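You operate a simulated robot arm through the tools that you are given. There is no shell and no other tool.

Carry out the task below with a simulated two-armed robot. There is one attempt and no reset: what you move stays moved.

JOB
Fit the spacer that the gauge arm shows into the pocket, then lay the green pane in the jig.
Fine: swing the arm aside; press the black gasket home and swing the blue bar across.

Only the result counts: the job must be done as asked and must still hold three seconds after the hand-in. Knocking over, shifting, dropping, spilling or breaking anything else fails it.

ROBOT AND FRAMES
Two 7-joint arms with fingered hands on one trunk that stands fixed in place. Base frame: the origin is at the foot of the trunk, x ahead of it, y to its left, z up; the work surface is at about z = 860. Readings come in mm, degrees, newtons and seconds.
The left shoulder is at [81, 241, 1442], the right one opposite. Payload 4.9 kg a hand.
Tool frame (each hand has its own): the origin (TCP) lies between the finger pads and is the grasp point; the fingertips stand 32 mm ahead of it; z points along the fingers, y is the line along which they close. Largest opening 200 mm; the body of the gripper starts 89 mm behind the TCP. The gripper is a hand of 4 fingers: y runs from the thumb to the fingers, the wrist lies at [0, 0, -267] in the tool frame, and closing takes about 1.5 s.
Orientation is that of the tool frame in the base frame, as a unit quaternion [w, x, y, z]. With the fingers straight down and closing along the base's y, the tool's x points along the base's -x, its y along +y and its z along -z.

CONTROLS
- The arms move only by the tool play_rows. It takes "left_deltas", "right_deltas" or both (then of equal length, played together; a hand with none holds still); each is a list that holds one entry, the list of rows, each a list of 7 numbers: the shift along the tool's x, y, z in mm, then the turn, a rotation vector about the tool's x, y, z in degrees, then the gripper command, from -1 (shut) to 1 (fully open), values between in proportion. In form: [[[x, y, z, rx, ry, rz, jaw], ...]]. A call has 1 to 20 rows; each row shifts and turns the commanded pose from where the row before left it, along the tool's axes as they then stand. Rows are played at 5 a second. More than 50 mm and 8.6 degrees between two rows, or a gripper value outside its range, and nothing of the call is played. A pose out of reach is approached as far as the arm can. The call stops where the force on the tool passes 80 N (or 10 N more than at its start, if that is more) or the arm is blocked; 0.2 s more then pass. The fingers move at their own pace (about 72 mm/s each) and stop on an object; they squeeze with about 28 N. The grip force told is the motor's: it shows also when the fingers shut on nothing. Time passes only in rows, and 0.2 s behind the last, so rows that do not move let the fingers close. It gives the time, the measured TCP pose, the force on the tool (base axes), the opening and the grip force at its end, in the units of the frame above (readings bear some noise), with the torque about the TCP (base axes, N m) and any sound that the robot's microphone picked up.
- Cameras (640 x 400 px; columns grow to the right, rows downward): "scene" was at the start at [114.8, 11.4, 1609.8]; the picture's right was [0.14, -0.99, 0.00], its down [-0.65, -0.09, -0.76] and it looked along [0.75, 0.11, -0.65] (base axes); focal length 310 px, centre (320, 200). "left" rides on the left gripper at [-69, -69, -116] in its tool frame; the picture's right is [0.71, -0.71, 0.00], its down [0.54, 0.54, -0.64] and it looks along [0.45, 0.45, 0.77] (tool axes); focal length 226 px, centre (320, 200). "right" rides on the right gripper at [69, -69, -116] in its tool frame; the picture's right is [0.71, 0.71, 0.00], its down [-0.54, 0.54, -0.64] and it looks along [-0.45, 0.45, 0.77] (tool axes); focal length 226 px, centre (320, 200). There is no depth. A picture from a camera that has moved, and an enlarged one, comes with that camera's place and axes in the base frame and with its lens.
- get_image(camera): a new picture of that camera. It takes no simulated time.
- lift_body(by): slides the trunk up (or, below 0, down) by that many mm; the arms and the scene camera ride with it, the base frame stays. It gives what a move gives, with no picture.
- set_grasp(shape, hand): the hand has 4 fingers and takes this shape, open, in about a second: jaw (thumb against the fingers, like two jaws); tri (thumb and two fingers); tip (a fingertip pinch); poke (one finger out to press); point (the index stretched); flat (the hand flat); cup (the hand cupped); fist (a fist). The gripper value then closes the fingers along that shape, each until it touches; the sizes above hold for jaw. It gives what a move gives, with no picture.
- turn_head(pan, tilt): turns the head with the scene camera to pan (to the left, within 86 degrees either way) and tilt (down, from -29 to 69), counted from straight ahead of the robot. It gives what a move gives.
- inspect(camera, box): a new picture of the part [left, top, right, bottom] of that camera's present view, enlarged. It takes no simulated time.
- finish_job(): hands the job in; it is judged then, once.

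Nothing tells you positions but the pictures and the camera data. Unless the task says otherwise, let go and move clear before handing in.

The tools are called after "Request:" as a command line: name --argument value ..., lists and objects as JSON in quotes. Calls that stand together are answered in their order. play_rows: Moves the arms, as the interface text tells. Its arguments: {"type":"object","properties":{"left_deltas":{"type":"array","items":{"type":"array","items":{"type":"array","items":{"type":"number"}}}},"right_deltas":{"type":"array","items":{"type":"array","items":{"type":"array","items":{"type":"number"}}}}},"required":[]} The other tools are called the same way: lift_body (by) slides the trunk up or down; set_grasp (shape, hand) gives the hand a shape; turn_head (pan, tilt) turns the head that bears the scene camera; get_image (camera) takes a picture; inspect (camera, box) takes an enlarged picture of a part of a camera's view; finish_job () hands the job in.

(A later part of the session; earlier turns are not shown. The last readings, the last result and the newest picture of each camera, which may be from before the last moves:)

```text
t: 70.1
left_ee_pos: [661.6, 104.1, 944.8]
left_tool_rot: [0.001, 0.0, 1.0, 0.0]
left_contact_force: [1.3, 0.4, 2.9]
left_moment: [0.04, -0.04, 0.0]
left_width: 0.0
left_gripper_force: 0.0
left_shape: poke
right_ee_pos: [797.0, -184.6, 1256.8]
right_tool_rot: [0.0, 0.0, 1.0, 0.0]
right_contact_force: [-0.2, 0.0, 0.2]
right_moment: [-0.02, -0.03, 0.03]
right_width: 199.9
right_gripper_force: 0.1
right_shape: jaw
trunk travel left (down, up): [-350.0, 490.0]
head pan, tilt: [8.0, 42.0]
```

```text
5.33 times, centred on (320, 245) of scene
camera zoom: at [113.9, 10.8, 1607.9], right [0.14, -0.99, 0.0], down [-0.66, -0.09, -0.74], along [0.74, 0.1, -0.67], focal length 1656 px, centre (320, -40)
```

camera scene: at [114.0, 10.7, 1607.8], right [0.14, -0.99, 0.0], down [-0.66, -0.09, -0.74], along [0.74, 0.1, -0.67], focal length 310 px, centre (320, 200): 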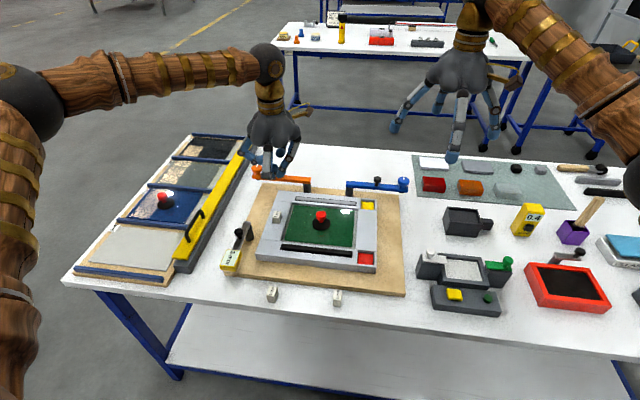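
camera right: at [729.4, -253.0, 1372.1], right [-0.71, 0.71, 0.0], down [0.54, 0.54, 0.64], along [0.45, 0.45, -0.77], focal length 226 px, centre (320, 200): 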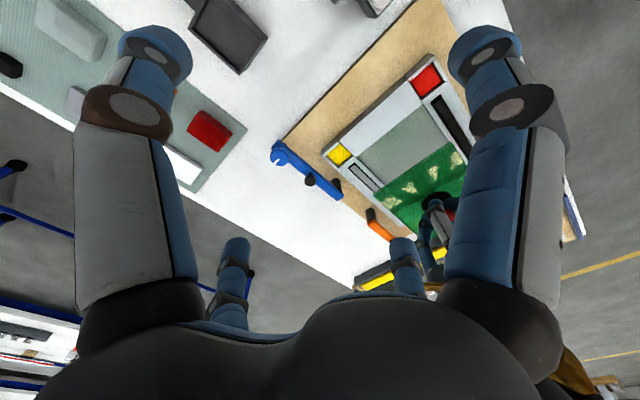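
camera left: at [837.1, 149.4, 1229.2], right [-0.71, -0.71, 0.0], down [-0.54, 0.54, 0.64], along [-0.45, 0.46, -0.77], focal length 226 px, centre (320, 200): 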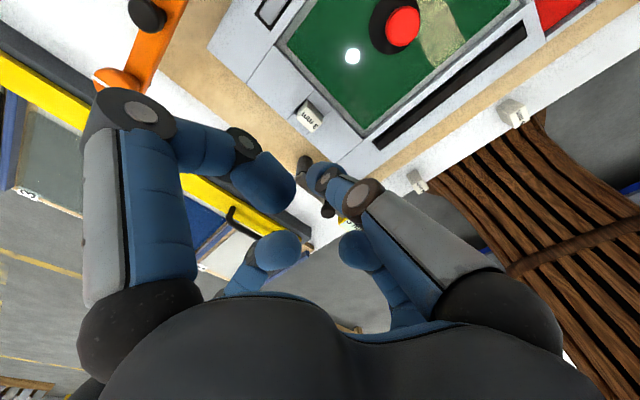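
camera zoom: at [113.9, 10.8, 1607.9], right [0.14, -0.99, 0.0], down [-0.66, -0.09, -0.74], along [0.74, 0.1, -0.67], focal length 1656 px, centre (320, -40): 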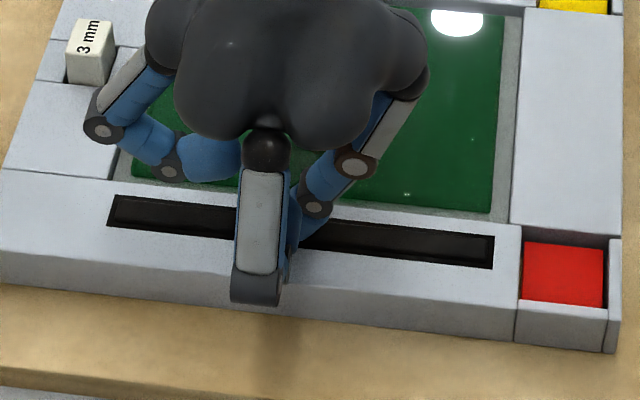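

The gasket is going down, with only about 3 N resistance so far. I'll press further until it bottoms out.

Request:
play_rows --left_deltas '[[[0, 0, 1, 0, 0, 0, -1], [0, 0, 1, 0, 0, 0, -1], [0, 0, 1, 0, 0, 0, -1], [0, 0, 0, 0, 0, 0, -1]]]'

Request:
inspect --camera "scene" --box '[260, 210, 380, 280]'

```text
t: 71.1
left_ee_pos: [661.9, 104.4, 944.0]
left_tool_rot: [0.001, 0.0, 1.0, 0.0]
left_contact_force: [6.4, 0.8, 21.1]
left_moment: [0.05, -0.15, 0.02]
left_width: 0.0
left_gripper_force: 0.1
left_shape: poke
right_ee_pos: [796.4, -185.3, 1258.4]
right_tool_rot: [0.0, 0.0, 1.0, 0.0]
right_contact_force: [-0.1, 0.3, 0.0]
right_moment: [-0.01, -0.01, 0.01]
right_width: 200.0
right_gripper_force: 0.1
right_shape: jaw
trunk travel left (down, up): [-350.0, 490.0]
head pan, tilt: [8.0, 42.0]
```

```text
5.33 times, centred on (320, 245) of scene
camera zoom: at [112.5, 10.5, 1608.2], right [0.14, -0.99, 0.0], down [-0.66, -0.09, -0.74], along [0.74, 0.1, -0.67], focal length 1656 px, centre (320, -40)
```

zoom: 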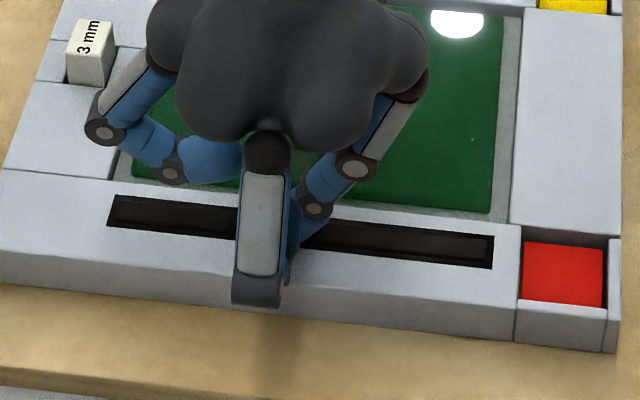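

Force rose to 21 N, so something bottomed. I'll lift off and look at how the gasket sits.

Request:
play_rows --left_deltas '[[[0, 0, -5, 0, 0, 0, -1], [0, 0, -15, 0, 0, 0, -1], [0, 0, -30, 0, 0, 0, -1], [0, 0, -40, 0, 0, 0, -1], [0, 45, -30, 0, 0, 0, -1], [0, 45, 0, 0, 0, 0, -1], [0, 45, 0, 0, 0, 0, -1], [0, 0, 0, 0, 0, 0, -1]]]'

Request:
inspect --camera "scene" --box '[275, 235, 323, 265]'

Request:
inspect --camera "scene" --box '[325, 240, 373, 270]'

Request:
inspect --camera "scene" --box '[284, 185, 332, 215]'

Request:
inspect --camera "right" --box '[390, 70, 486, 150]'

Request:
inspect --camera "scene" --box '[240, 170, 420, 280]'

```text
refused: row 5 steps farther than a row can; nothing moved
```

```text
13.33 times, centred on (299, 250) of scene
camera zoom: at [112.5, 10.5, 1608.2], right [0.14, -0.99, 0.0], down [-0.66, -0.09, -0.74], along [0.74, 0.1, -0.67], focal length 4140 px, centre (600, -467)
```

zoom: 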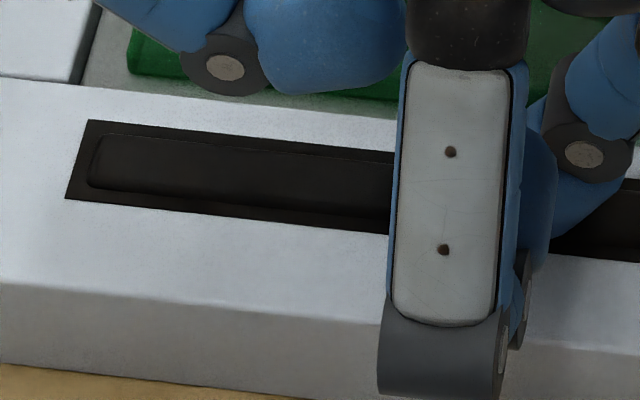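

```text
13.33 times, centred on (349, 255) of scene
camera zoom: at [112.5, 10.5, 1608.2], right [0.14, -0.99, 0.0], down [-0.66, -0.09, -0.74], along [0.74, 0.1, -0.67], focal length 4140 px, centre (-67, -533)
```

zoom: 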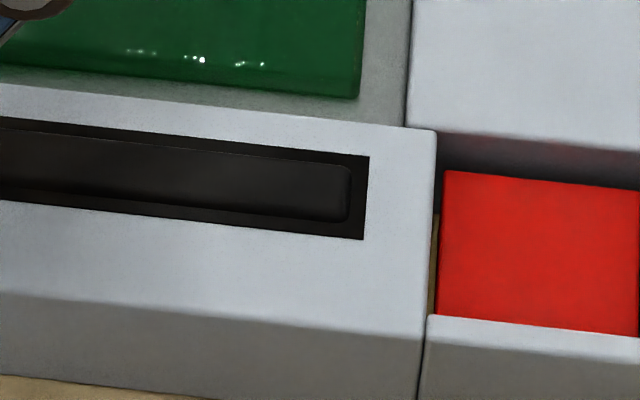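

```text
13.33 times, centred on (308, 200) of scene
camera zoom: at [112.5, 10.5, 1608.2], right [0.14, -0.99, 0.0], down [-0.66, -0.09, -0.74], along [0.74, 0.1, -0.67], focal length 4140 px, centre (480, 200)
```

zoom: 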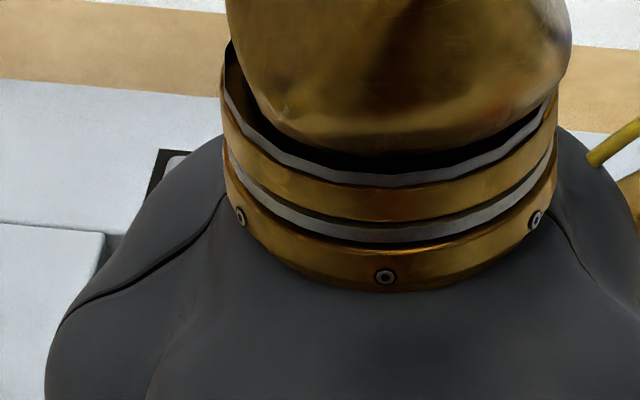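

```text
5.00 times, centred on (438, 110) of right
camera zoom: at [727.5, -253.2, 1373.5], right [-0.71, 0.71, 0.0], down [0.54, 0.54, 0.64], along [0.46, 0.45, -0.77], focal length 1130 px, centre (-270, 650)
```

zoom: 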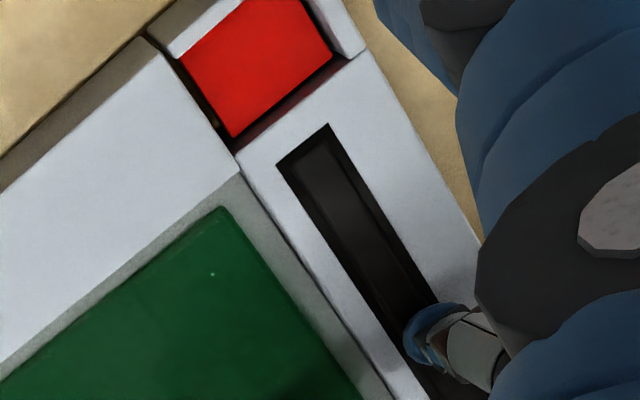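

```text
3.56 times, centred on (330, 225) of scene
camera zoom: at [112.5, 10.5, 1608.2], right [0.14, -0.99, 0.0], down [-0.66, -0.09, -0.74], along [0.74, 0.1, -0.67], focal length 1104 px, centre (284, 111)
```

zoom: 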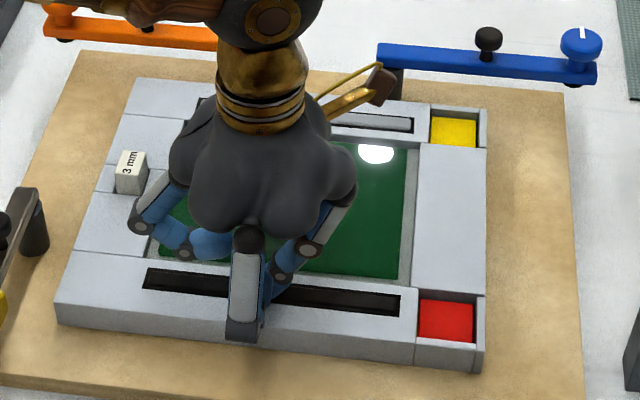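

The gasket is now flush, with an even border on both ends. I'll lift off and check it stays.

Request:
play_rows --left_deltas '[[[0, 0, -5, 0, 0, 0, -1], [0, 0, -15, 0, 0, 0, -1], [0, 0, -30, 0, 0, 0, -1], [0, 0, -40, 0, 0, 0, -1], [0, 20, -40, 0, 0, 0, -1], [0, 45, -15, 0, 0, 0, -1], [0, 45, 0, 0, 0, 0, -1], [0, 45, 0, 0, 0, 0, -1], [0, 0, 0, 0, 0, 0, -1]]]'

Request:
inspect --camera "scene" --box '[275, 235, 323, 265]'

Request:
inspect --camera "scene" --box '[325, 240, 373, 270]'

Request:
inspect --camera "scene" --box '[290, 185, 370, 215]'

Request:
inspect --camera "scene" --box '[240, 170, 420, 280]'

```text
t: 73.1
left_ee_pos: [662.6, 257.7, 1090.0]
left_tool_rot: [0.0, 0.0, 1.0, 0.0]
left_contact_force: [-0.5, -0.5, 0.1]
left_moment: [0.02, 0.0, 0.03]
left_width: 0.1
left_gripper_force: 0.0
left_shape: poke
right_ee_pos: [798.5, -186.4, 1256.1]
right_tool_rot: [-0.001, -0.001, 1.0, 0.001]
right_contact_force: [-0.4, -0.3, -0.4]
right_moment: [0.01, 0.01, -0.03]
right_width: 199.7
right_gripper_force: 0.1
right_shape: jaw
trunk travel left (down, up): [-350.0, 490.0]
head pan, tilt: [8.0, 42.0]
```

```text
13.33 times, centred on (299, 250) of scene
camera zoom: at [114.4, 9.8, 1607.8], right [0.14, -0.99, 0.0], down [-0.66, -0.09, -0.74], along [0.74, 0.1, -0.67], focal length 4140 px, centre (600, -467)
```

zoom: 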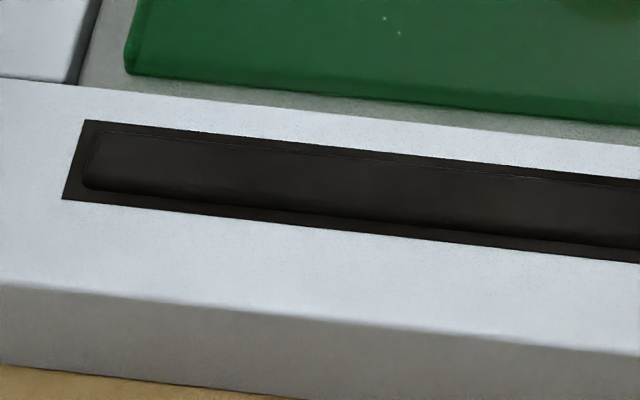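

```text
13.33 times, centred on (349, 255) of scene
camera zoom: at [114.4, 9.8, 1607.8], right [0.14, -0.99, 0.0], down [-0.66, -0.09, -0.74], along [0.74, 0.1, -0.67], focal length 4140 px, centre (-67, -533)
```

zoom: 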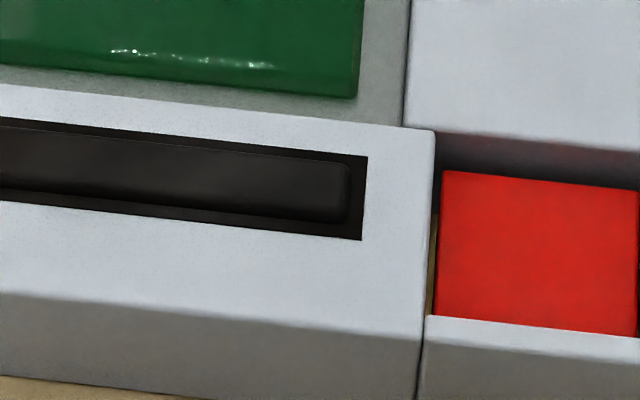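

```text
8.00 times, centred on (330, 200) of scene
camera zoom: at [114.4, 9.8, 1607.8], right [0.14, -0.99, 0.0], down [-0.66, -0.09, -0.74], along [0.74, 0.1, -0.67], focal length 2484 px, centre (240, 200)
```

zoom: 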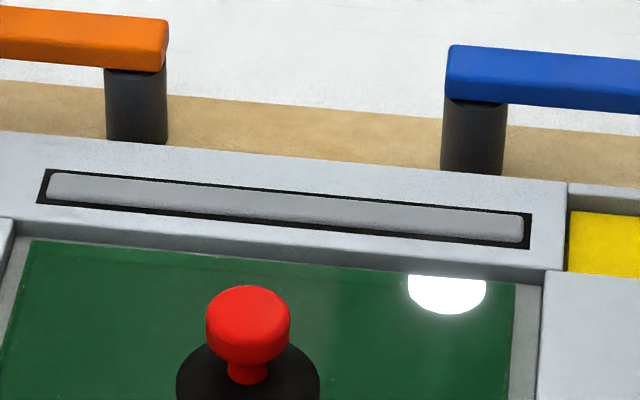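

```text
3.56 times, centred on (330, 225) of scene
camera zoom: at [114.4, 9.8, 1607.8], right [0.14, -0.99, 0.0], down [-0.66, -0.09, -0.74], along [0.74, 0.1, -0.67], focal length 1104 px, centre (284, 111)
```

zoom: 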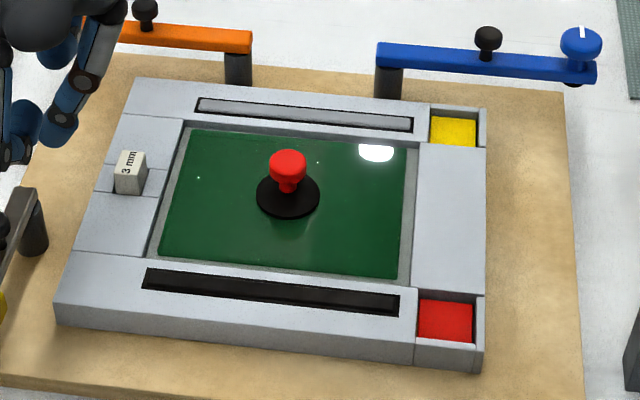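

The black gasket sits flush now. To be sure it is fully home along its length, I'll press once more, firmly, near each end.

Request:
play_rows --left_deltas '[[[1, -35, 20, 0, 0, 0, -1], [0, -35, 20, 0, 0, 0, -1], [0, -36, 20, 0, 0, 0, -1], [0, 0, 40, 0, 0, 0, -1], [0, 0, 25, 0, 0, 0, -1], [0, 0, 12, 0, 0, 0, -1], [0, 0, 4, 0, 0, 0, -1], [0, 0, 3, 0, 0, 0, -1], [0, 0, 2, 0, 0, 0, -1], [0, 0, 2, 0, 0, 0, -1], [0, 0, 0, 0, 0, 0, -1], [0, 0, 0, 0, 0, 0, -1]]]'

Request:
inspect --camera "scene" --box '[260, 210, 380, 280]'

```text
t: 75.7
left_ee_pos: [661.0, 151.6, 942.7]
left_tool_rot: [0.003, 0.001, 1.0, 0.0]
left_contact_force: [10.0, -6.9, 34.2]
left_moment: [-0.17, -0.33, -0.02]
left_width: 0.1
left_gripper_force: 0.0
left_shape: poke
right_ee_pos: [795.6, -185.9, 1256.2]
right_tool_rot: [0.001, 0.001, 1.0, 0.0]
right_contact_force: [0.0, 0.1, -0.5]
right_moment: [0.02, -0.01, 0.01]
right_width: 200.0
right_gripper_force: 0.1
right_shape: jaw
trunk travel left (down, up): [-350.0, 490.0]
head pan, tilt: [8.0, 42.0]
```

```text
5.33 times, centred on (320, 245) of scene
camera zoom: at [111.6, 8.8, 1608.3], right [0.14, -0.99, 0.0], down [-0.66, -0.09, -0.74], along [0.74, 0.1, -0.67], focal length 1656 px, centre (320, -40)
```

zoom: 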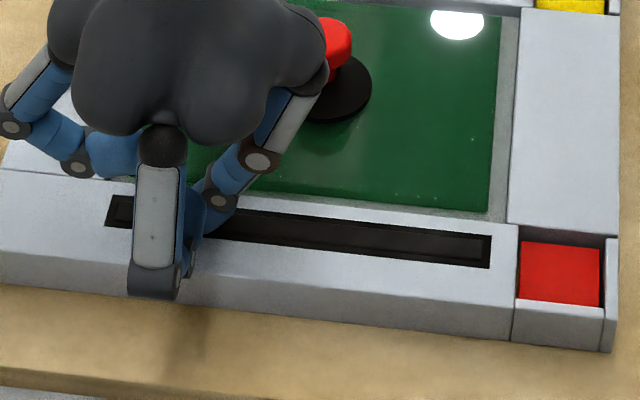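

Request:
play_rows --left_deltas '[[[0, 0, -3, 0, 0, 0, -1], [0, 0, -5, 0, 0, 0, -1], [0, 0, -15, 0, 0, 0, -1], [0, -30, 0, 0, 0, 0, -1], [0, -30, 0, 0, 0, 0, -1], [0, -32, 0, 0, 0, 0, -1], [0, 0, 12, 0, 0, 0, -1], [0, 0, 6, 0, 0, 0, -1], [0, 0, 3, 0, 0, 0, -1], [0, 0, 1.5, 0, 0, 0, -1], [0, 0, 0, 0, 0, 0, -1], [0, 0, 0, 0, 0, 0, -1]]]'

Request:
inspect --camera "scene" --box '[260, 210, 380, 280]'

```text
t: 78.3
left_ee_pos: [661.9, 59.7, 943.7]
left_tool_rot: [0.002, 0.0, 1.0, -0.001]
left_contact_force: [13.0, -7.8, 33.6]
left_moment: [-0.2, -0.39, 0.01]
left_width: 0.4
left_gripper_force: 0.0
left_shape: poke
right_ee_pos: [795.6, -186.2, 1258.4]
right_tool_rot: [0.0, 0.0, 1.0, 0.0]
right_contact_force: [-0.5, -0.1, -0.2]
right_moment: [0.01, -0.01, -0.01]
right_width: 199.8
right_gripper_force: 0.1
right_shape: jaw
trunk travel left (down, up): [-350.0, 490.0]
head pan, tilt: [8.0, 42.0]
```

```text
5.33 times, centred on (320, 245) of scene
camera zoom: at [112.2, 9.2, 1608.2], right [0.14, -0.99, 0.0], down [-0.66, -0.09, -0.74], along [0.74, 0.1, -0.67], focal length 1656 px, centre (320, -40)
```

zoom: 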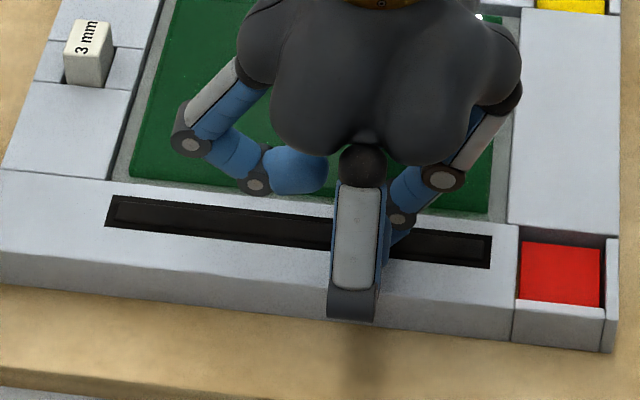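

Both ends are firm at about 34 N. I'll withdraw the left hand up and to the left, and recheck everything.

Request:
play_rows --left_deltas '[[[0, 0, -3, 0, 0, 0, -1], [0, 0, -5, 0, 0, 0, -1], [0, 0, -20, 0, 0, 0, -1], [0, 0, -40, 0, 0, 0, -1], [0, 0, -40, 0, 0, 0, -1], [0, 0, -45, 0, 0, 0, -1], [0, 40, -25, 0, 0, 0, -1], [0, 45, -10, 0, 0, 0, -1], [0, 45, -10, 0, 0, 0, -1], [0, 45, -10, 0, 0, 0, -1], [0, 45, -10, 0, 0, 0, -1], [0, 45, -10, 0, 0, 0, -1], [0, 45, 0, 0, 0, 0, -1], [0, 45, 0, 0, 0, 0, -1], [0, 0, 0, 0, 0, 0, -1]]]'

Request:
get_image --camera "scene"

Request:
inspect --camera "scene" --box '[240, 160, 420, 280]'

Request:
inspect --camera "scene" --box '[325, 240, 373, 270]'

Request:
inspect --camera "scene" --box '[334, 165, 414, 215]'

Request:
get_image --camera "right"

```text
t: 81.5
left_ee_pos: [660.0, 417.3, 1169.3]
left_tool_rot: [0.0, 0.001, 1.0, 0.001]
left_contact_force: [-0.4, -0.6, -0.1]
left_moment: [0.02, 0.02, 0.01]
left_width: 0.0
left_gripper_force: 0.0
left_shape: poke
right_ee_pos: [797.7, -185.9, 1255.9]
right_tool_rot: [0.0, 0.0, 1.0, 0.001]
right_contact_force: [0.2, -0.1, 0.5]
right_moment: [0.01, -0.04, 0.01]
right_width: 200.0
right_gripper_force: 0.2
right_shape: jaw
trunk travel left (down, up): [-350.0, 490.0]
head pan, tilt: [8.0, 42.0]
```

```text
taken
camera scene: at [114.2, 9.6, 1607.8], right [0.14, -0.99, 0.0], down [-0.66, -0.09, -0.74], along [0.74, 0.1, -0.67], focal length 310 px, centre (320, 200)
```

scene: 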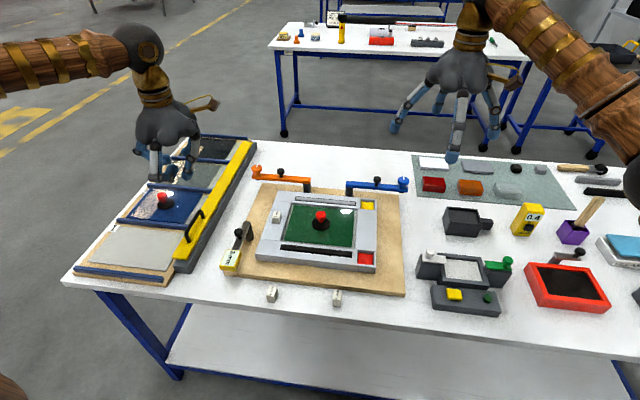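

```text
3.33 times, centred on (330, 220) of scene
camera zoom: at [114.2, 9.6, 1607.8], right [0.14, -0.99, 0.0], down [-0.66, -0.09, -0.74], along [0.74, 0.1, -0.67], focal length 1035 px, centre (287, 133)
```

zoom: 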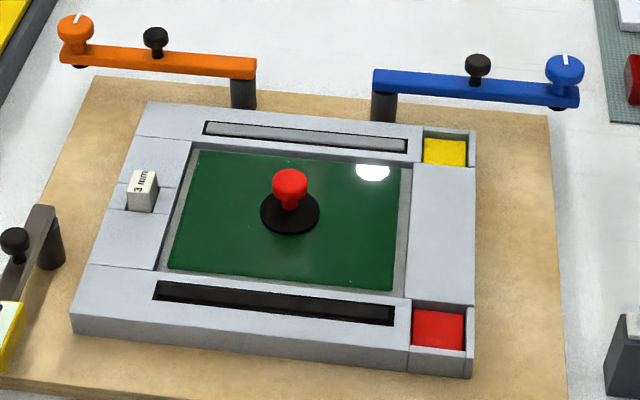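

```text
13.33 times, centred on (349, 255) of scene
camera zoom: at [114.2, 9.6, 1607.8], right [0.14, -0.99, 0.0], down [-0.66, -0.09, -0.74], along [0.74, 0.1, -0.67], focal length 4140 px, centre (-67, -533)
```

zoom: 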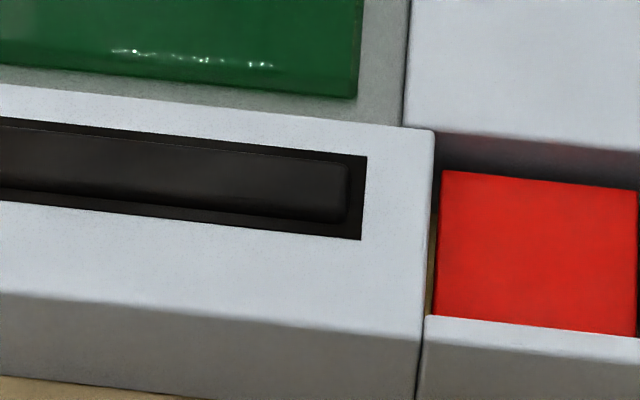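

```text
8.00 times, centred on (374, 190) of scene
camera zoom: at [114.2, 9.6, 1607.8], right [0.14, -0.99, 0.0], down [-0.66, -0.09, -0.74], along [0.74, 0.1, -0.67], focal length 2484 px, centre (-112, 280)
```

zoom: 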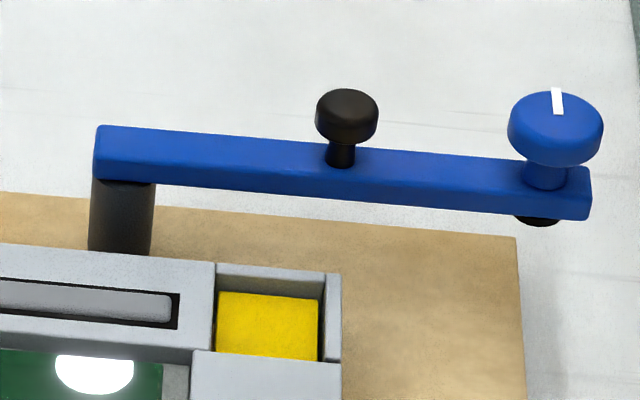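

```text
taken
camera right: at [728.9, -254.1, 1372.2], right [-0.71, 0.71, 0.0], down [0.54, 0.54, 0.64], along [0.45, 0.45, -0.77], focal length 226 px, centre (320, 200)
```

right: 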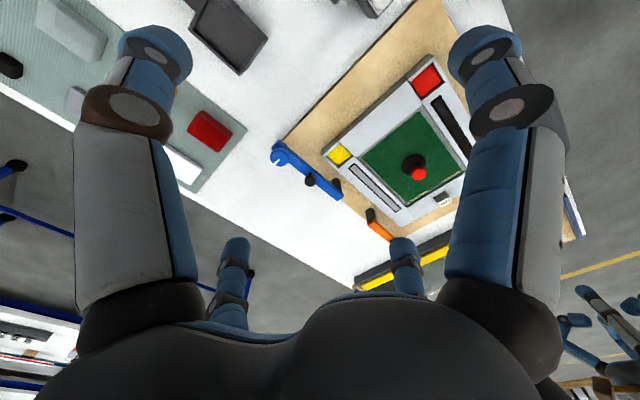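

Spacer, pane and gasket all look right and the jig hasn't moved. Now for the blue bar: I'll measure it with the right hand camera.

Request:
inspect --camera "right" --box '[250, 125, 362, 215]'

Request:
inspect --camera "scene" --box '[344, 170, 384, 195]'

Request:
inspect --camera "scene" --box '[374, 170, 414, 195]'

```text
4.44 times, centred on (306, 170) of right
camera zoom: at [728.9, -254.1, 1372.2], right [-0.71, 0.71, 0.0], down [0.54, 0.54, 0.64], along [0.45, 0.45, -0.77], focal length 1005 px, centre (382, 333)
```

zoom: 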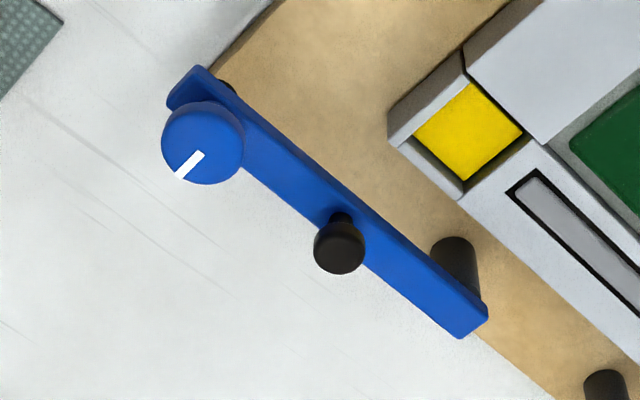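

```text
16.00 times, centred on (364, 182) of scene
camera zoom: at [114.2, 9.6, 1607.8], right [0.14, -0.99, 0.0], down [-0.66, -0.09, -0.74], along [0.74, 0.1, -0.67], focal length 4969 px, centre (-384, 480)
```

zoom: 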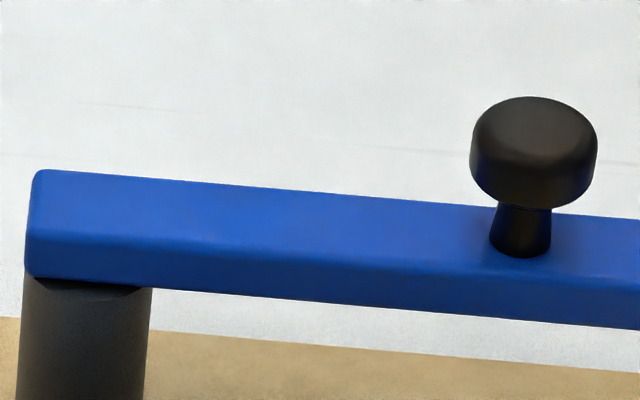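

```text
16.00 times, centred on (394, 182) of scene
camera zoom: at [114.2, 9.6, 1607.8], right [0.14, -0.99, 0.0], down [-0.66, -0.09, -0.74], along [0.74, 0.1, -0.67], focal length 4969 px, centre (-864, 480)
```

zoom: 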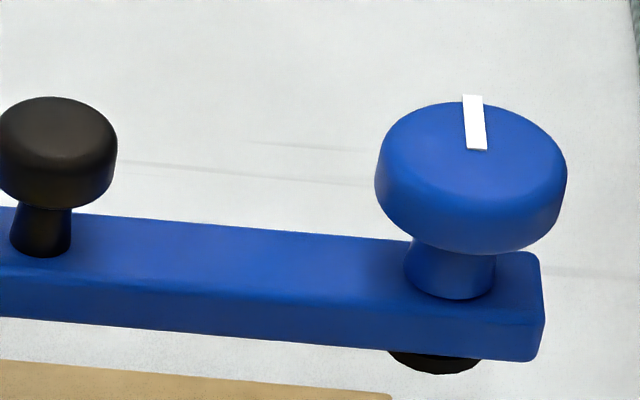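

The bar lies along −y from its pivot near (948, 20), with its black knob near (946, −66, top z≈970). I'll bring the right hand over it, partly closed and tilted 20° forward for reach.

Request:
play_rows --right_deltas '[[[-10, 10, 15, 0, 0, 0, 0.4], [-20, 20, 34, 0, 0, 0, 0], [-20, 21, 36, 0, 0, 0, -0.3], [-20, 21, 36, 0, 0, 0, -0.3], [-20, 21, 36, 0, 0, 0, -0.3], [-15, 16, 26, 0, 0, 0, -0.3], [-9, 9.5, 15, 0, 0, 0, -0.3], [0, 0, 0, 0, -6.67, 0, -0.3], [0, 0, 0, 0, -6.67, 0, -0.3], [0, 0, 0, 0, -6.66, 0, -0.3], [0, 0, 0, 0, 0, 0, -0.3]]]'

Request:
get_image --camera "right"

Request:
inspect --camera "scene" --box '[320, 80, 460, 220]'

```text
t: 83.9
left_ee_pos: [661.3, 417.3, 1169.0]
left_tool_rot: [0.0, 0.0, 1.0, 0.0]
left_contact_force: [0.6, 0.3, 0.0]
left_moment: [0.03, -0.02, -0.02]
left_width: 0.1
left_gripper_force: 0.0
left_shape: poke
right_ee_pos: [911.9, -66.2, 1060.4]
right_tool_rot: [0.173, 0.0, 0.985, 0.0]
right_contact_force: [0.3, -1.2, 0.5]
right_moment: [0.03, -0.01, 0.0]
right_width: 70.4
right_gripper_force: 0.1
right_shape: jaw
trunk travel left (down, up): [-350.0, 490.0]
head pan, tilt: [8.0, 42.0]
```

```text
taken
camera right: at [807.4, -134.8, 1144.3], right [-0.66, 0.71, -0.24], down [0.29, 0.54, 0.79], along [0.69, 0.45, -0.56], focal length 226 px, centre (320, 200)
```

right: 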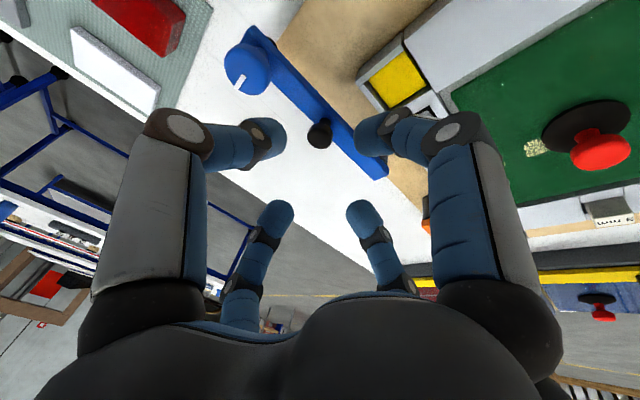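

```text
2.86 times, centred on (390, 150) of scene
camera zoom: at [114.2, 10.6, 1607.8], right [0.14, -0.99, 0.0], down [-0.66, -0.09, -0.74], along [0.74, 0.1, -0.67], focal length 887 px, centre (120, 343)
```

zoom: 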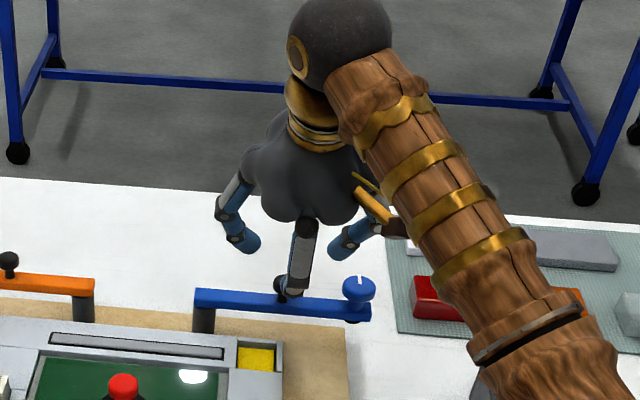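

The knob lines up almost exactly with the tool axis. I'll zoom in to verify before advancing.

Request:
inspect --camera "right" --box '[240, 80, 400, 180]'

Request:
inspect --camera "scene" --box '[350, 140, 430, 190]'

```text
4.00 times, centred on (320, 130) of right
camera zoom: at [807.4, -134.8, 1144.3], right [-0.66, 0.71, -0.24], down [0.29, 0.54, 0.79], along [0.69, 0.45, -0.56], focal length 904 px, centre (320, 480)
```

zoom: 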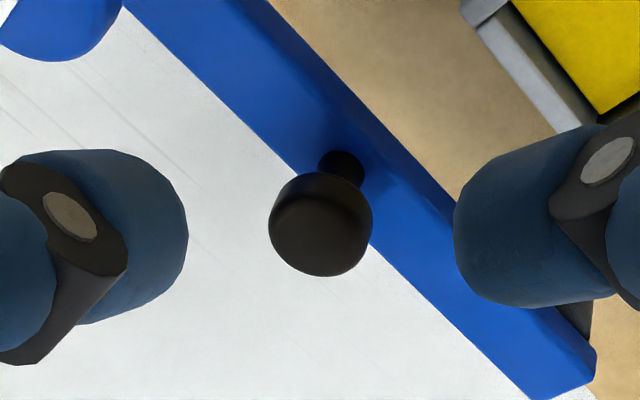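

```text
8.00 times, centred on (390, 165) of scene
camera zoom: at [114.2, 10.6, 1607.8], right [0.14, -0.99, 0.0], down [-0.66, -0.09, -0.74], along [0.74, 0.1, -0.67], focal length 2484 px, centre (-240, 480)
```

zoom: 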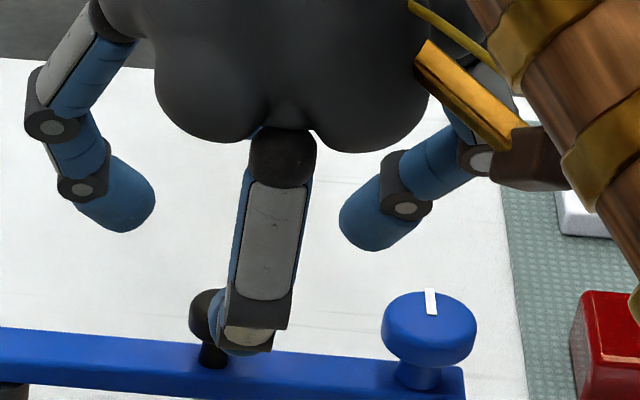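

Knob top is about z 973 and bar top about z 941. I'll advance along the tool axis about 81 mm so the fingertips surround the knob head above the bar.

Request:
play_rows --right_deltas '[[[0.7, 0, 25, 0, 0, 0, -0.3], [0.7, 0, 25, 0, 0, 0, -0.3], [0, 0, 18, 0, 0, 0, -0.3], [0, 0, 8, 0, 0, 0, -0.3], [0, 0, 5, 0, 0, 0, -0.3], [0, 0, 0, 0, 0, 0, -0.3], [0, 0, 0, 0, 0, 0, -0.3]]]'

Request:
inspect --camera "right" --box '[220, 80, 420, 205]'

Request:
inspect --camera "scene" --box '[340, 150, 420, 200]'

```text
t: 85.5
left_ee_pos: [660.2, 417.1, 1170.6]
left_tool_rot: [0.0, 0.001, 1.0, 0.0]
left_contact_force: [-0.2, 0.2, 0.1]
left_moment: [0.01, 0.01, -0.02]
left_width: 0.1
left_gripper_force: 0.0
left_shape: poke
right_ee_pos: [938.1, -67.3, 981.3]
right_tool_rot: [0.174, 0.0, 0.985, -0.001]
right_contact_force: [-1.1, 0.2, -0.9]
right_moment: [-0.03, 0.02, 0.05]
right_width: 70.7
right_gripper_force: 0.0
right_shape: jaw
trunk travel left (down, up): [-350.0, 490.0]
head pan, tilt: [8.0, 42.0]
```

```text
3.20 times, centred on (320, 142) of right
camera zoom: at [834.4, -134.7, 1066.4], right [-0.66, 0.71, -0.24], down [0.29, 0.54, 0.79], along [0.69, 0.45, -0.56], focal length 723 px, centre (320, 384)
```

zoom: 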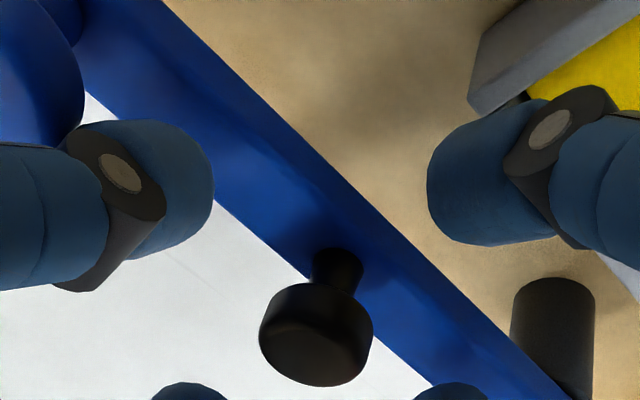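

```text
8.00 times, centred on (380, 175) of scene
camera zoom: at [114.0, 10.9, 1607.8], right [0.14, -0.99, 0.0], down [-0.66, -0.09, -0.74], along [0.74, 0.1, -0.67], focal length 2484 px, centre (-160, 400)
```

zoom: 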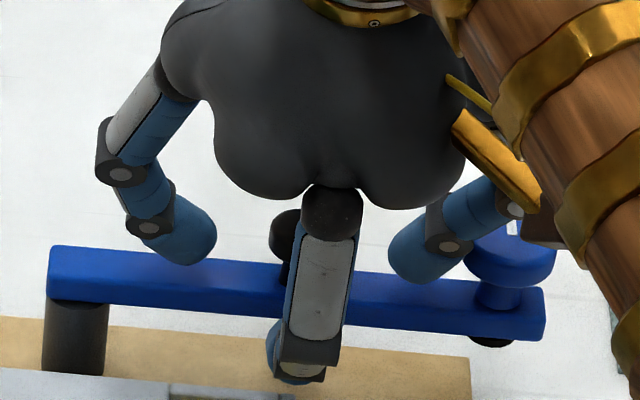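

The fingers surround the knob with clearance on all sides. Closing the right hand on it.

Request:
play_rows --right_deltas '[[[0, 0, 0, 0, 0, 0, -0.5], [0, 0, 0, 0, 0, 0, -0.6], [0, 0, 0, 0, 0, 0, -0.7], [0, 0, 0, 0, 0, 0, -0.8], [0, 0, 0, 0, 0, 0, -0.9], [0, 0, 0, 0, 0, 0, -1], [0, 0, 0, 0, 0, 0, -1], [0, 0, 0, 0, 0, 0, -1], [0, 0, 0, 0, 0, 0, -1]]]'

Request:
inspect --camera "right" --box '[220, 80, 420, 205]'

Request:
inspect --camera "scene" --box '[340, 150, 420, 200]'

```text
t: 87.5
left_ee_pos: [660.2, 417.1, 1169.5]
left_tool_rot: [0.0, 0.001, 1.0, 0.001]
left_contact_force: [0.3, 0.0, 1.1]
left_moment: [0.02, 0.0, -0.01]
left_width: 0.0
left_gripper_force: 0.1
left_shape: poke
right_ee_pos: [939.6, -67.1, 980.7]
right_tool_rot: [0.173, 0.0, 0.985, 0.0]
right_contact_force: [0.5, 0.7, -3.5]
right_moment: [0.01, -0.05, -0.03]
right_width: 19.4
right_gripper_force: 27.8
right_shape: jaw
trunk travel left (down, up): [-350.0, 490.0]
head pan, tilt: [8.0, 42.0]
```

```text
3.20 times, centred on (320, 142) of right
camera zoom: at [834.6, -134.7, 1065.9], right [-0.66, 0.71, -0.24], down [0.29, 0.54, 0.79], along [0.69, 0.45, -0.57], focal length 723 px, centre (320, 384)
```

zoom: 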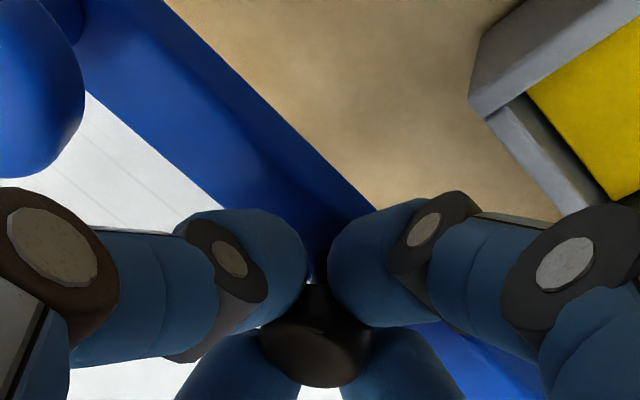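

```text
8.00 times, centred on (380, 175) of scene
camera zoom: at [114.5, 11.0, 1607.8], right [0.14, -0.99, 0.0], down [-0.66, -0.09, -0.74], along [0.74, 0.1, -0.67], focal length 2484 px, centre (-160, 400)
```

zoom: 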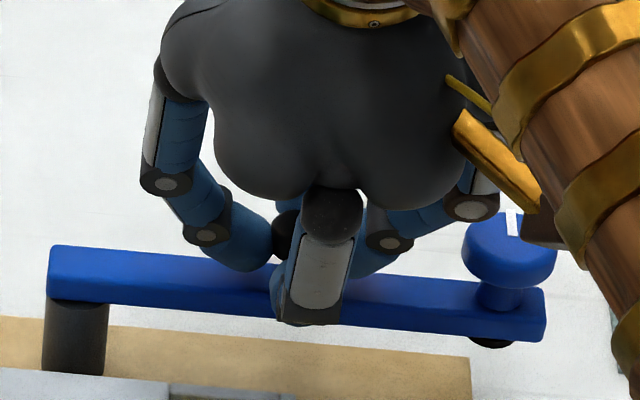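

The knob is gripped. I'll swing the bar along its arc, starting with the first 30°.

Request:
play_rows --right_deltas '[[[7.11, 0.33, -2.59, 0, 0, 0, -1], [7.05, 0.99, -2.57, 0, 0, 0, -1], [6.95, 1.64, -2.53, 0, 0, 0, -1], [6.78, 2.27, -2.47, 0, 0, 0, -1], [6.58, 2.9, -2.39, 0, 0, 0, -1], [6.31, 3.5, -2.3, 0, 0, 0, -1], [0, 0, 0, 0, 0, 0, -1]]]'

Request:
inspect --camera "scene" --box '[310, 130, 430, 230]'

Request:
inspect --camera "right" --box '[160, 0, 480, 205]'

```text
t: 89.1
left_ee_pos: [661.7, 415.2, 1168.4]
left_tool_rot: [-0.001, 0.0, 1.0, 0.001]
left_contact_force: [-0.8, -0.6, 0.7]
left_moment: [-0.01, -0.02, -0.01]
left_width: 0.2
left_gripper_force: 0.1
left_shape: poke
right_ee_pos: [896.1, -58.0, 979.1]
right_tool_rot: [0.172, 0.001, 0.985, 0.0]
right_contact_force: [2.8, -9.5, -12.2]
right_moment: [-0.55, -0.07, -0.56]
right_width: 19.4
right_gripper_force: 27.8
right_shape: jaw
trunk travel left (down, up): [-350.0, 490.0]
head pan, tilt: [8.0, 42.0]
```

```text
4.00 times, centred on (370, 180) of scene
camera zoom: at [116.0, 9.4, 1607.6], right [0.14, -0.99, 0.0], down [-0.66, -0.09, -0.74], along [0.73, 0.1, -0.67], focal length 1242 px, centre (120, 280)
```

zoom: 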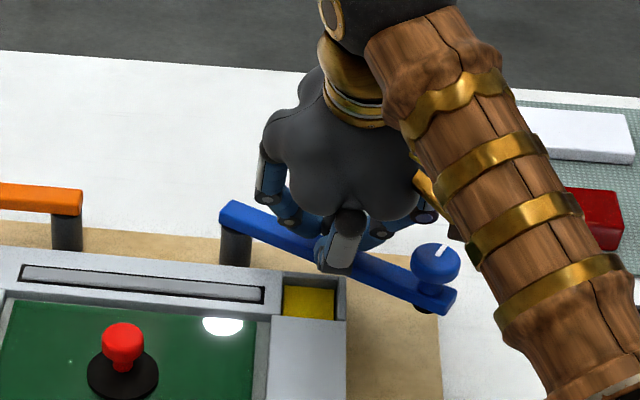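

```text
1.95 times, centred on (320, 102) of right
camera zoom: at [791.9, -125.2, 1065.3], right [-0.66, 0.71, -0.24], down [0.29, 0.54, 0.79], along [0.69, 0.45, -0.57], focal length 441 px, centre (320, 390)
```

zoom: 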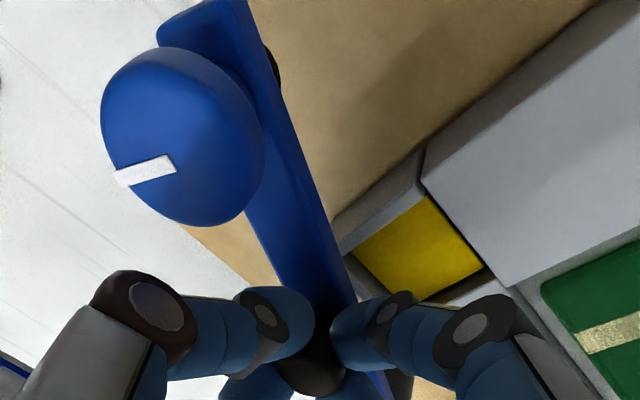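

The bar follows; the arc radius looks closer to 92 mm, so I've recomputed the path. Continuing to about 60°.

Request:
play_rows --right_deltas '[[[7.42, 3.6, -2.7, 0, 0, 0, -1], [6.01, 4.9, -2.19, 0, 0, 0, -1], [5.54, 5.5, -2.02, 0, 0, 0, -1], [5.17, 5.9, -1.88, 0, 0, 0, -1], [4.6, 6.4, -1.68, 0, 0, 0, -1], [4.04, 6.8, -1.47, 0, 0, 0, -1], [0, 0, 0, 0, 0, 0, -1]]]'

Request:
inspect --camera "scene" --box '[290, 130, 430, 250]'

Request:
inspect --camera "right" --box '[160, 0, 480, 205]'

```text
t: 90.7
left_ee_pos: [660.9, 415.6, 1171.1]
left_tool_rot: [0.001, 0.0, 1.0, 0.002]
left_contact_force: [0.3, -0.3, 0.1]
left_moment: [0.01, -0.01, -0.01]
left_width: 0.0
left_gripper_force: 0.1
left_shape: poke
right_ee_pos: [857.1, -24.2, 980.3]
right_tool_rot: [0.17, 0.001, 0.985, -0.001]
right_contact_force: [-26.0, -24.6, -19.8]
right_moment: [-0.49, 1.05, -0.95]
right_width: 18.4
right_gripper_force: 28.5
right_shape: jaw
trunk travel left (down, up): [-350.0, 490.0]
head pan, tilt: [8.0, 42.0]
```

```text
3.33 times, centred on (360, 190) of scene
camera zoom: at [112.8, 7.0, 1607.8], right [0.14, -0.99, 0.0], down [-0.66, -0.09, -0.74], along [0.74, 0.1, -0.67], focal length 1035 px, centre (187, 233)
```

zoom: 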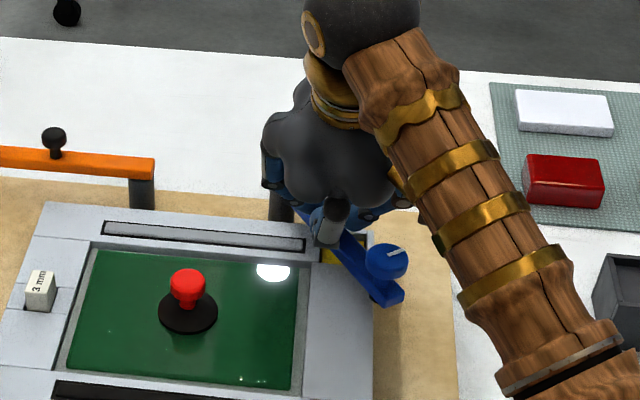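

```text
1.95 times, centred on (320, 102) of right
camera zoom: at [753.5, -92.3, 1067.3], right [-0.67, 0.71, -0.24], down [0.29, 0.54, 0.79], along [0.69, 0.45, -0.57], focal length 441 px, centre (320, 390)
```

zoom: 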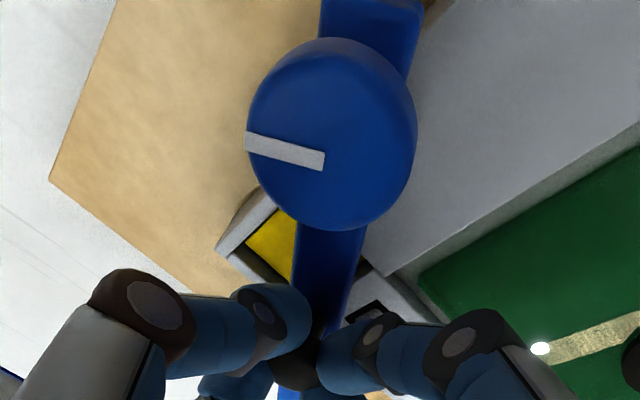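

The bar is at about 57°, with some radial pull, so the radius is nearer 96 mm. I'll relieve that and continue to about 75°.

Request:
play_rows --right_deltas '[[[5.94, -0.3, -0.04, 0, 0, 0, -1], [1.69, 2.8, -0.62, 0, 0, 0, -1], [3.66, 7.5, -1.33, 0, 0, 0, -1], [3.01, 7.8, -1.09, 0, 0, 0, -1], [2.35, 8.0, -0.86, 0, 0, 0, -1], [0, 0, 0, 0, 0, 0, -1]]]'

Request:
inspect --camera "scene" --box '[290, 130, 430, 250]'

Request:
inspect --camera "right" --box '[160, 0, 480, 205]'

```text
t: 92.1
left_ee_pos: [659.7, 417.3, 1170.8]
left_tool_rot: [0.0, 0.0, 1.0, 0.001]
left_contact_force: [-0.2, -0.5, 0.5]
left_moment: [0.0, -0.02, 0.03]
left_width: 0.0
left_gripper_force: 0.0
left_shape: poke
right_ee_pos: [841.0, 4.4, 978.9]
right_tool_rot: [0.172, -0.002, 0.985, 0.0]
right_contact_force: [-18.6, -9.2, -16.8]
right_moment: [-0.22, 0.74, -0.67]
right_width: 18.1
right_gripper_force: 28.4
right_shape: jaw
trunk travel left (down, up): [-350.0, 490.0]
head pan, tilt: [8.0, 42.0]
```

```text
3.33 times, centred on (360, 190) of scene
camera zoom: at [113.4, 9.6, 1607.8], right [0.14, -0.99, 0.0], down [-0.66, -0.09, -0.74], along [0.74, 0.1, -0.67], focal length 1035 px, centre (187, 233)
```

zoom: 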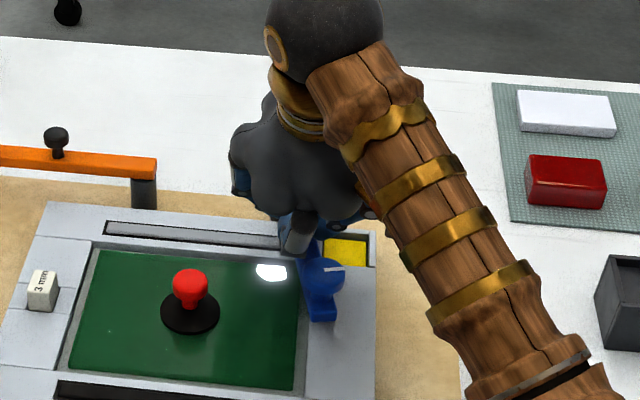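

```text
1.95 times, centred on (320, 102) of right
camera zoom: at [737.0, -64.4, 1065.1], right [-0.67, 0.71, -0.24], down [0.29, 0.54, 0.79], along [0.69, 0.46, -0.57], focal length 441 px, centre (320, 390)
```

zoom: 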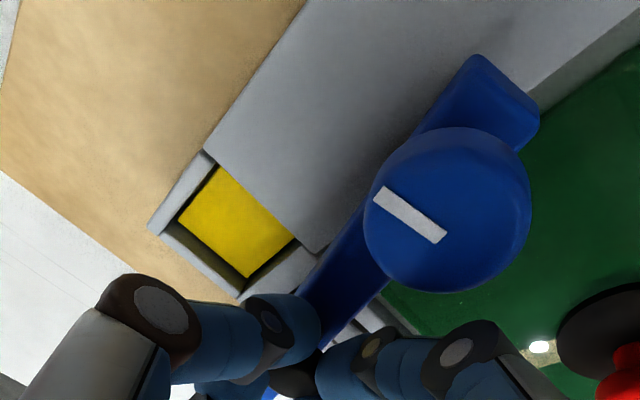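

The bar is at about 75° and near the pane edge. Next, the final 15° to point straight across the pane.

Request:
play_rows --right_deltas '[[[3.0, 3.0, -1.1, 0, 0, 0, -1], [2.26, 4.5, -0.82, 0, 0, 0, -1], [0.7, 4.3, -0.26, 0, 0, 0, -1], [0.7, 4.4, -0.25, 0, 0, 0, -1], [0.3, 4.4, -0.1, 0, 0, 0, -1], [0.26, 4.4, -0.1, 0, 0, 0, -1], [0, 0, 0, 0, 0, 0, -1]]]'

Request:
inspect --camera "scene" --box '[270, 130, 410, 250]'

Request:
inspect --camera "right" --box '[160, 0, 480, 205]'

```text
t: 93.7
left_ee_pos: [661.1, 414.7, 1169.3]
left_tool_rot: [-0.001, 0.0, 1.0, 0.0]
left_contact_force: [0.0, 0.5, 0.5]
left_moment: [0.03, 0.01, 0.0]
left_width: 0.2
left_gripper_force: 0.0
left_shape: poke
right_ee_pos: [837.0, 26.8, 978.2]
right_tool_rot: [0.172, 0.002, 0.985, -0.001]
right_contact_force: [-5.6, -18.0, -19.5]
right_moment: [-0.36, 0.57, -0.61]
right_width: 17.2
right_gripper_force: 27.8
right_shape: jaw
trunk travel left (down, up): [-350.0, 490.0]
head pan, tilt: [8.0, 42.0]
```

```text
3.33 times, centred on (340, 190) of scene
camera zoom: at [115.2, 8.2, 1607.7], right [0.14, -0.99, 0.0], down [-0.66, -0.09, -0.74], along [0.74, 0.1, -0.67], focal length 1035 px, centre (253, 233)
```

zoom: 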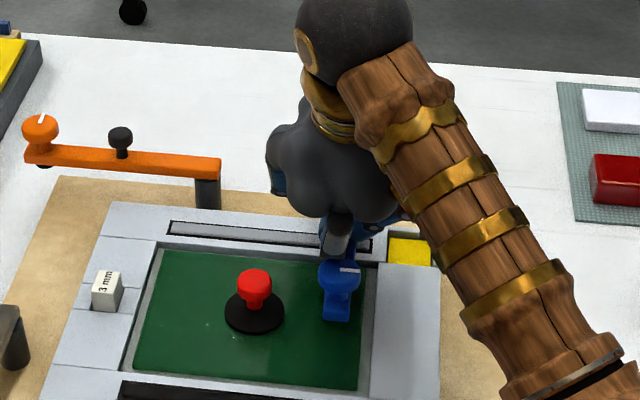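

```text
1.95 times, centred on (320, 102) of right
camera zoom: at [732.0, -41.4, 1064.5], right [-0.66, 0.71, -0.24], down [0.29, 0.54, 0.79], along [0.69, 0.45, -0.57], focal length 441 px, centre (320, 390)
```

zoom: 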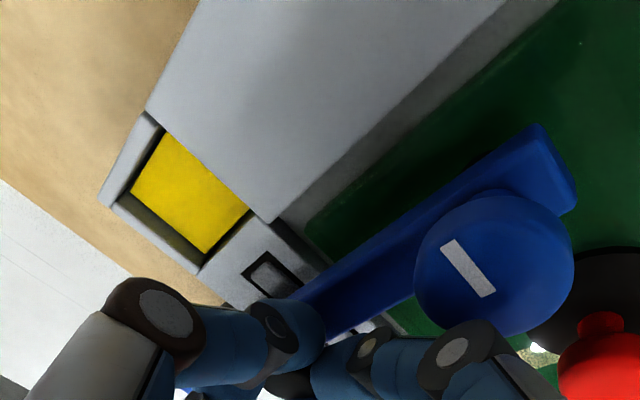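

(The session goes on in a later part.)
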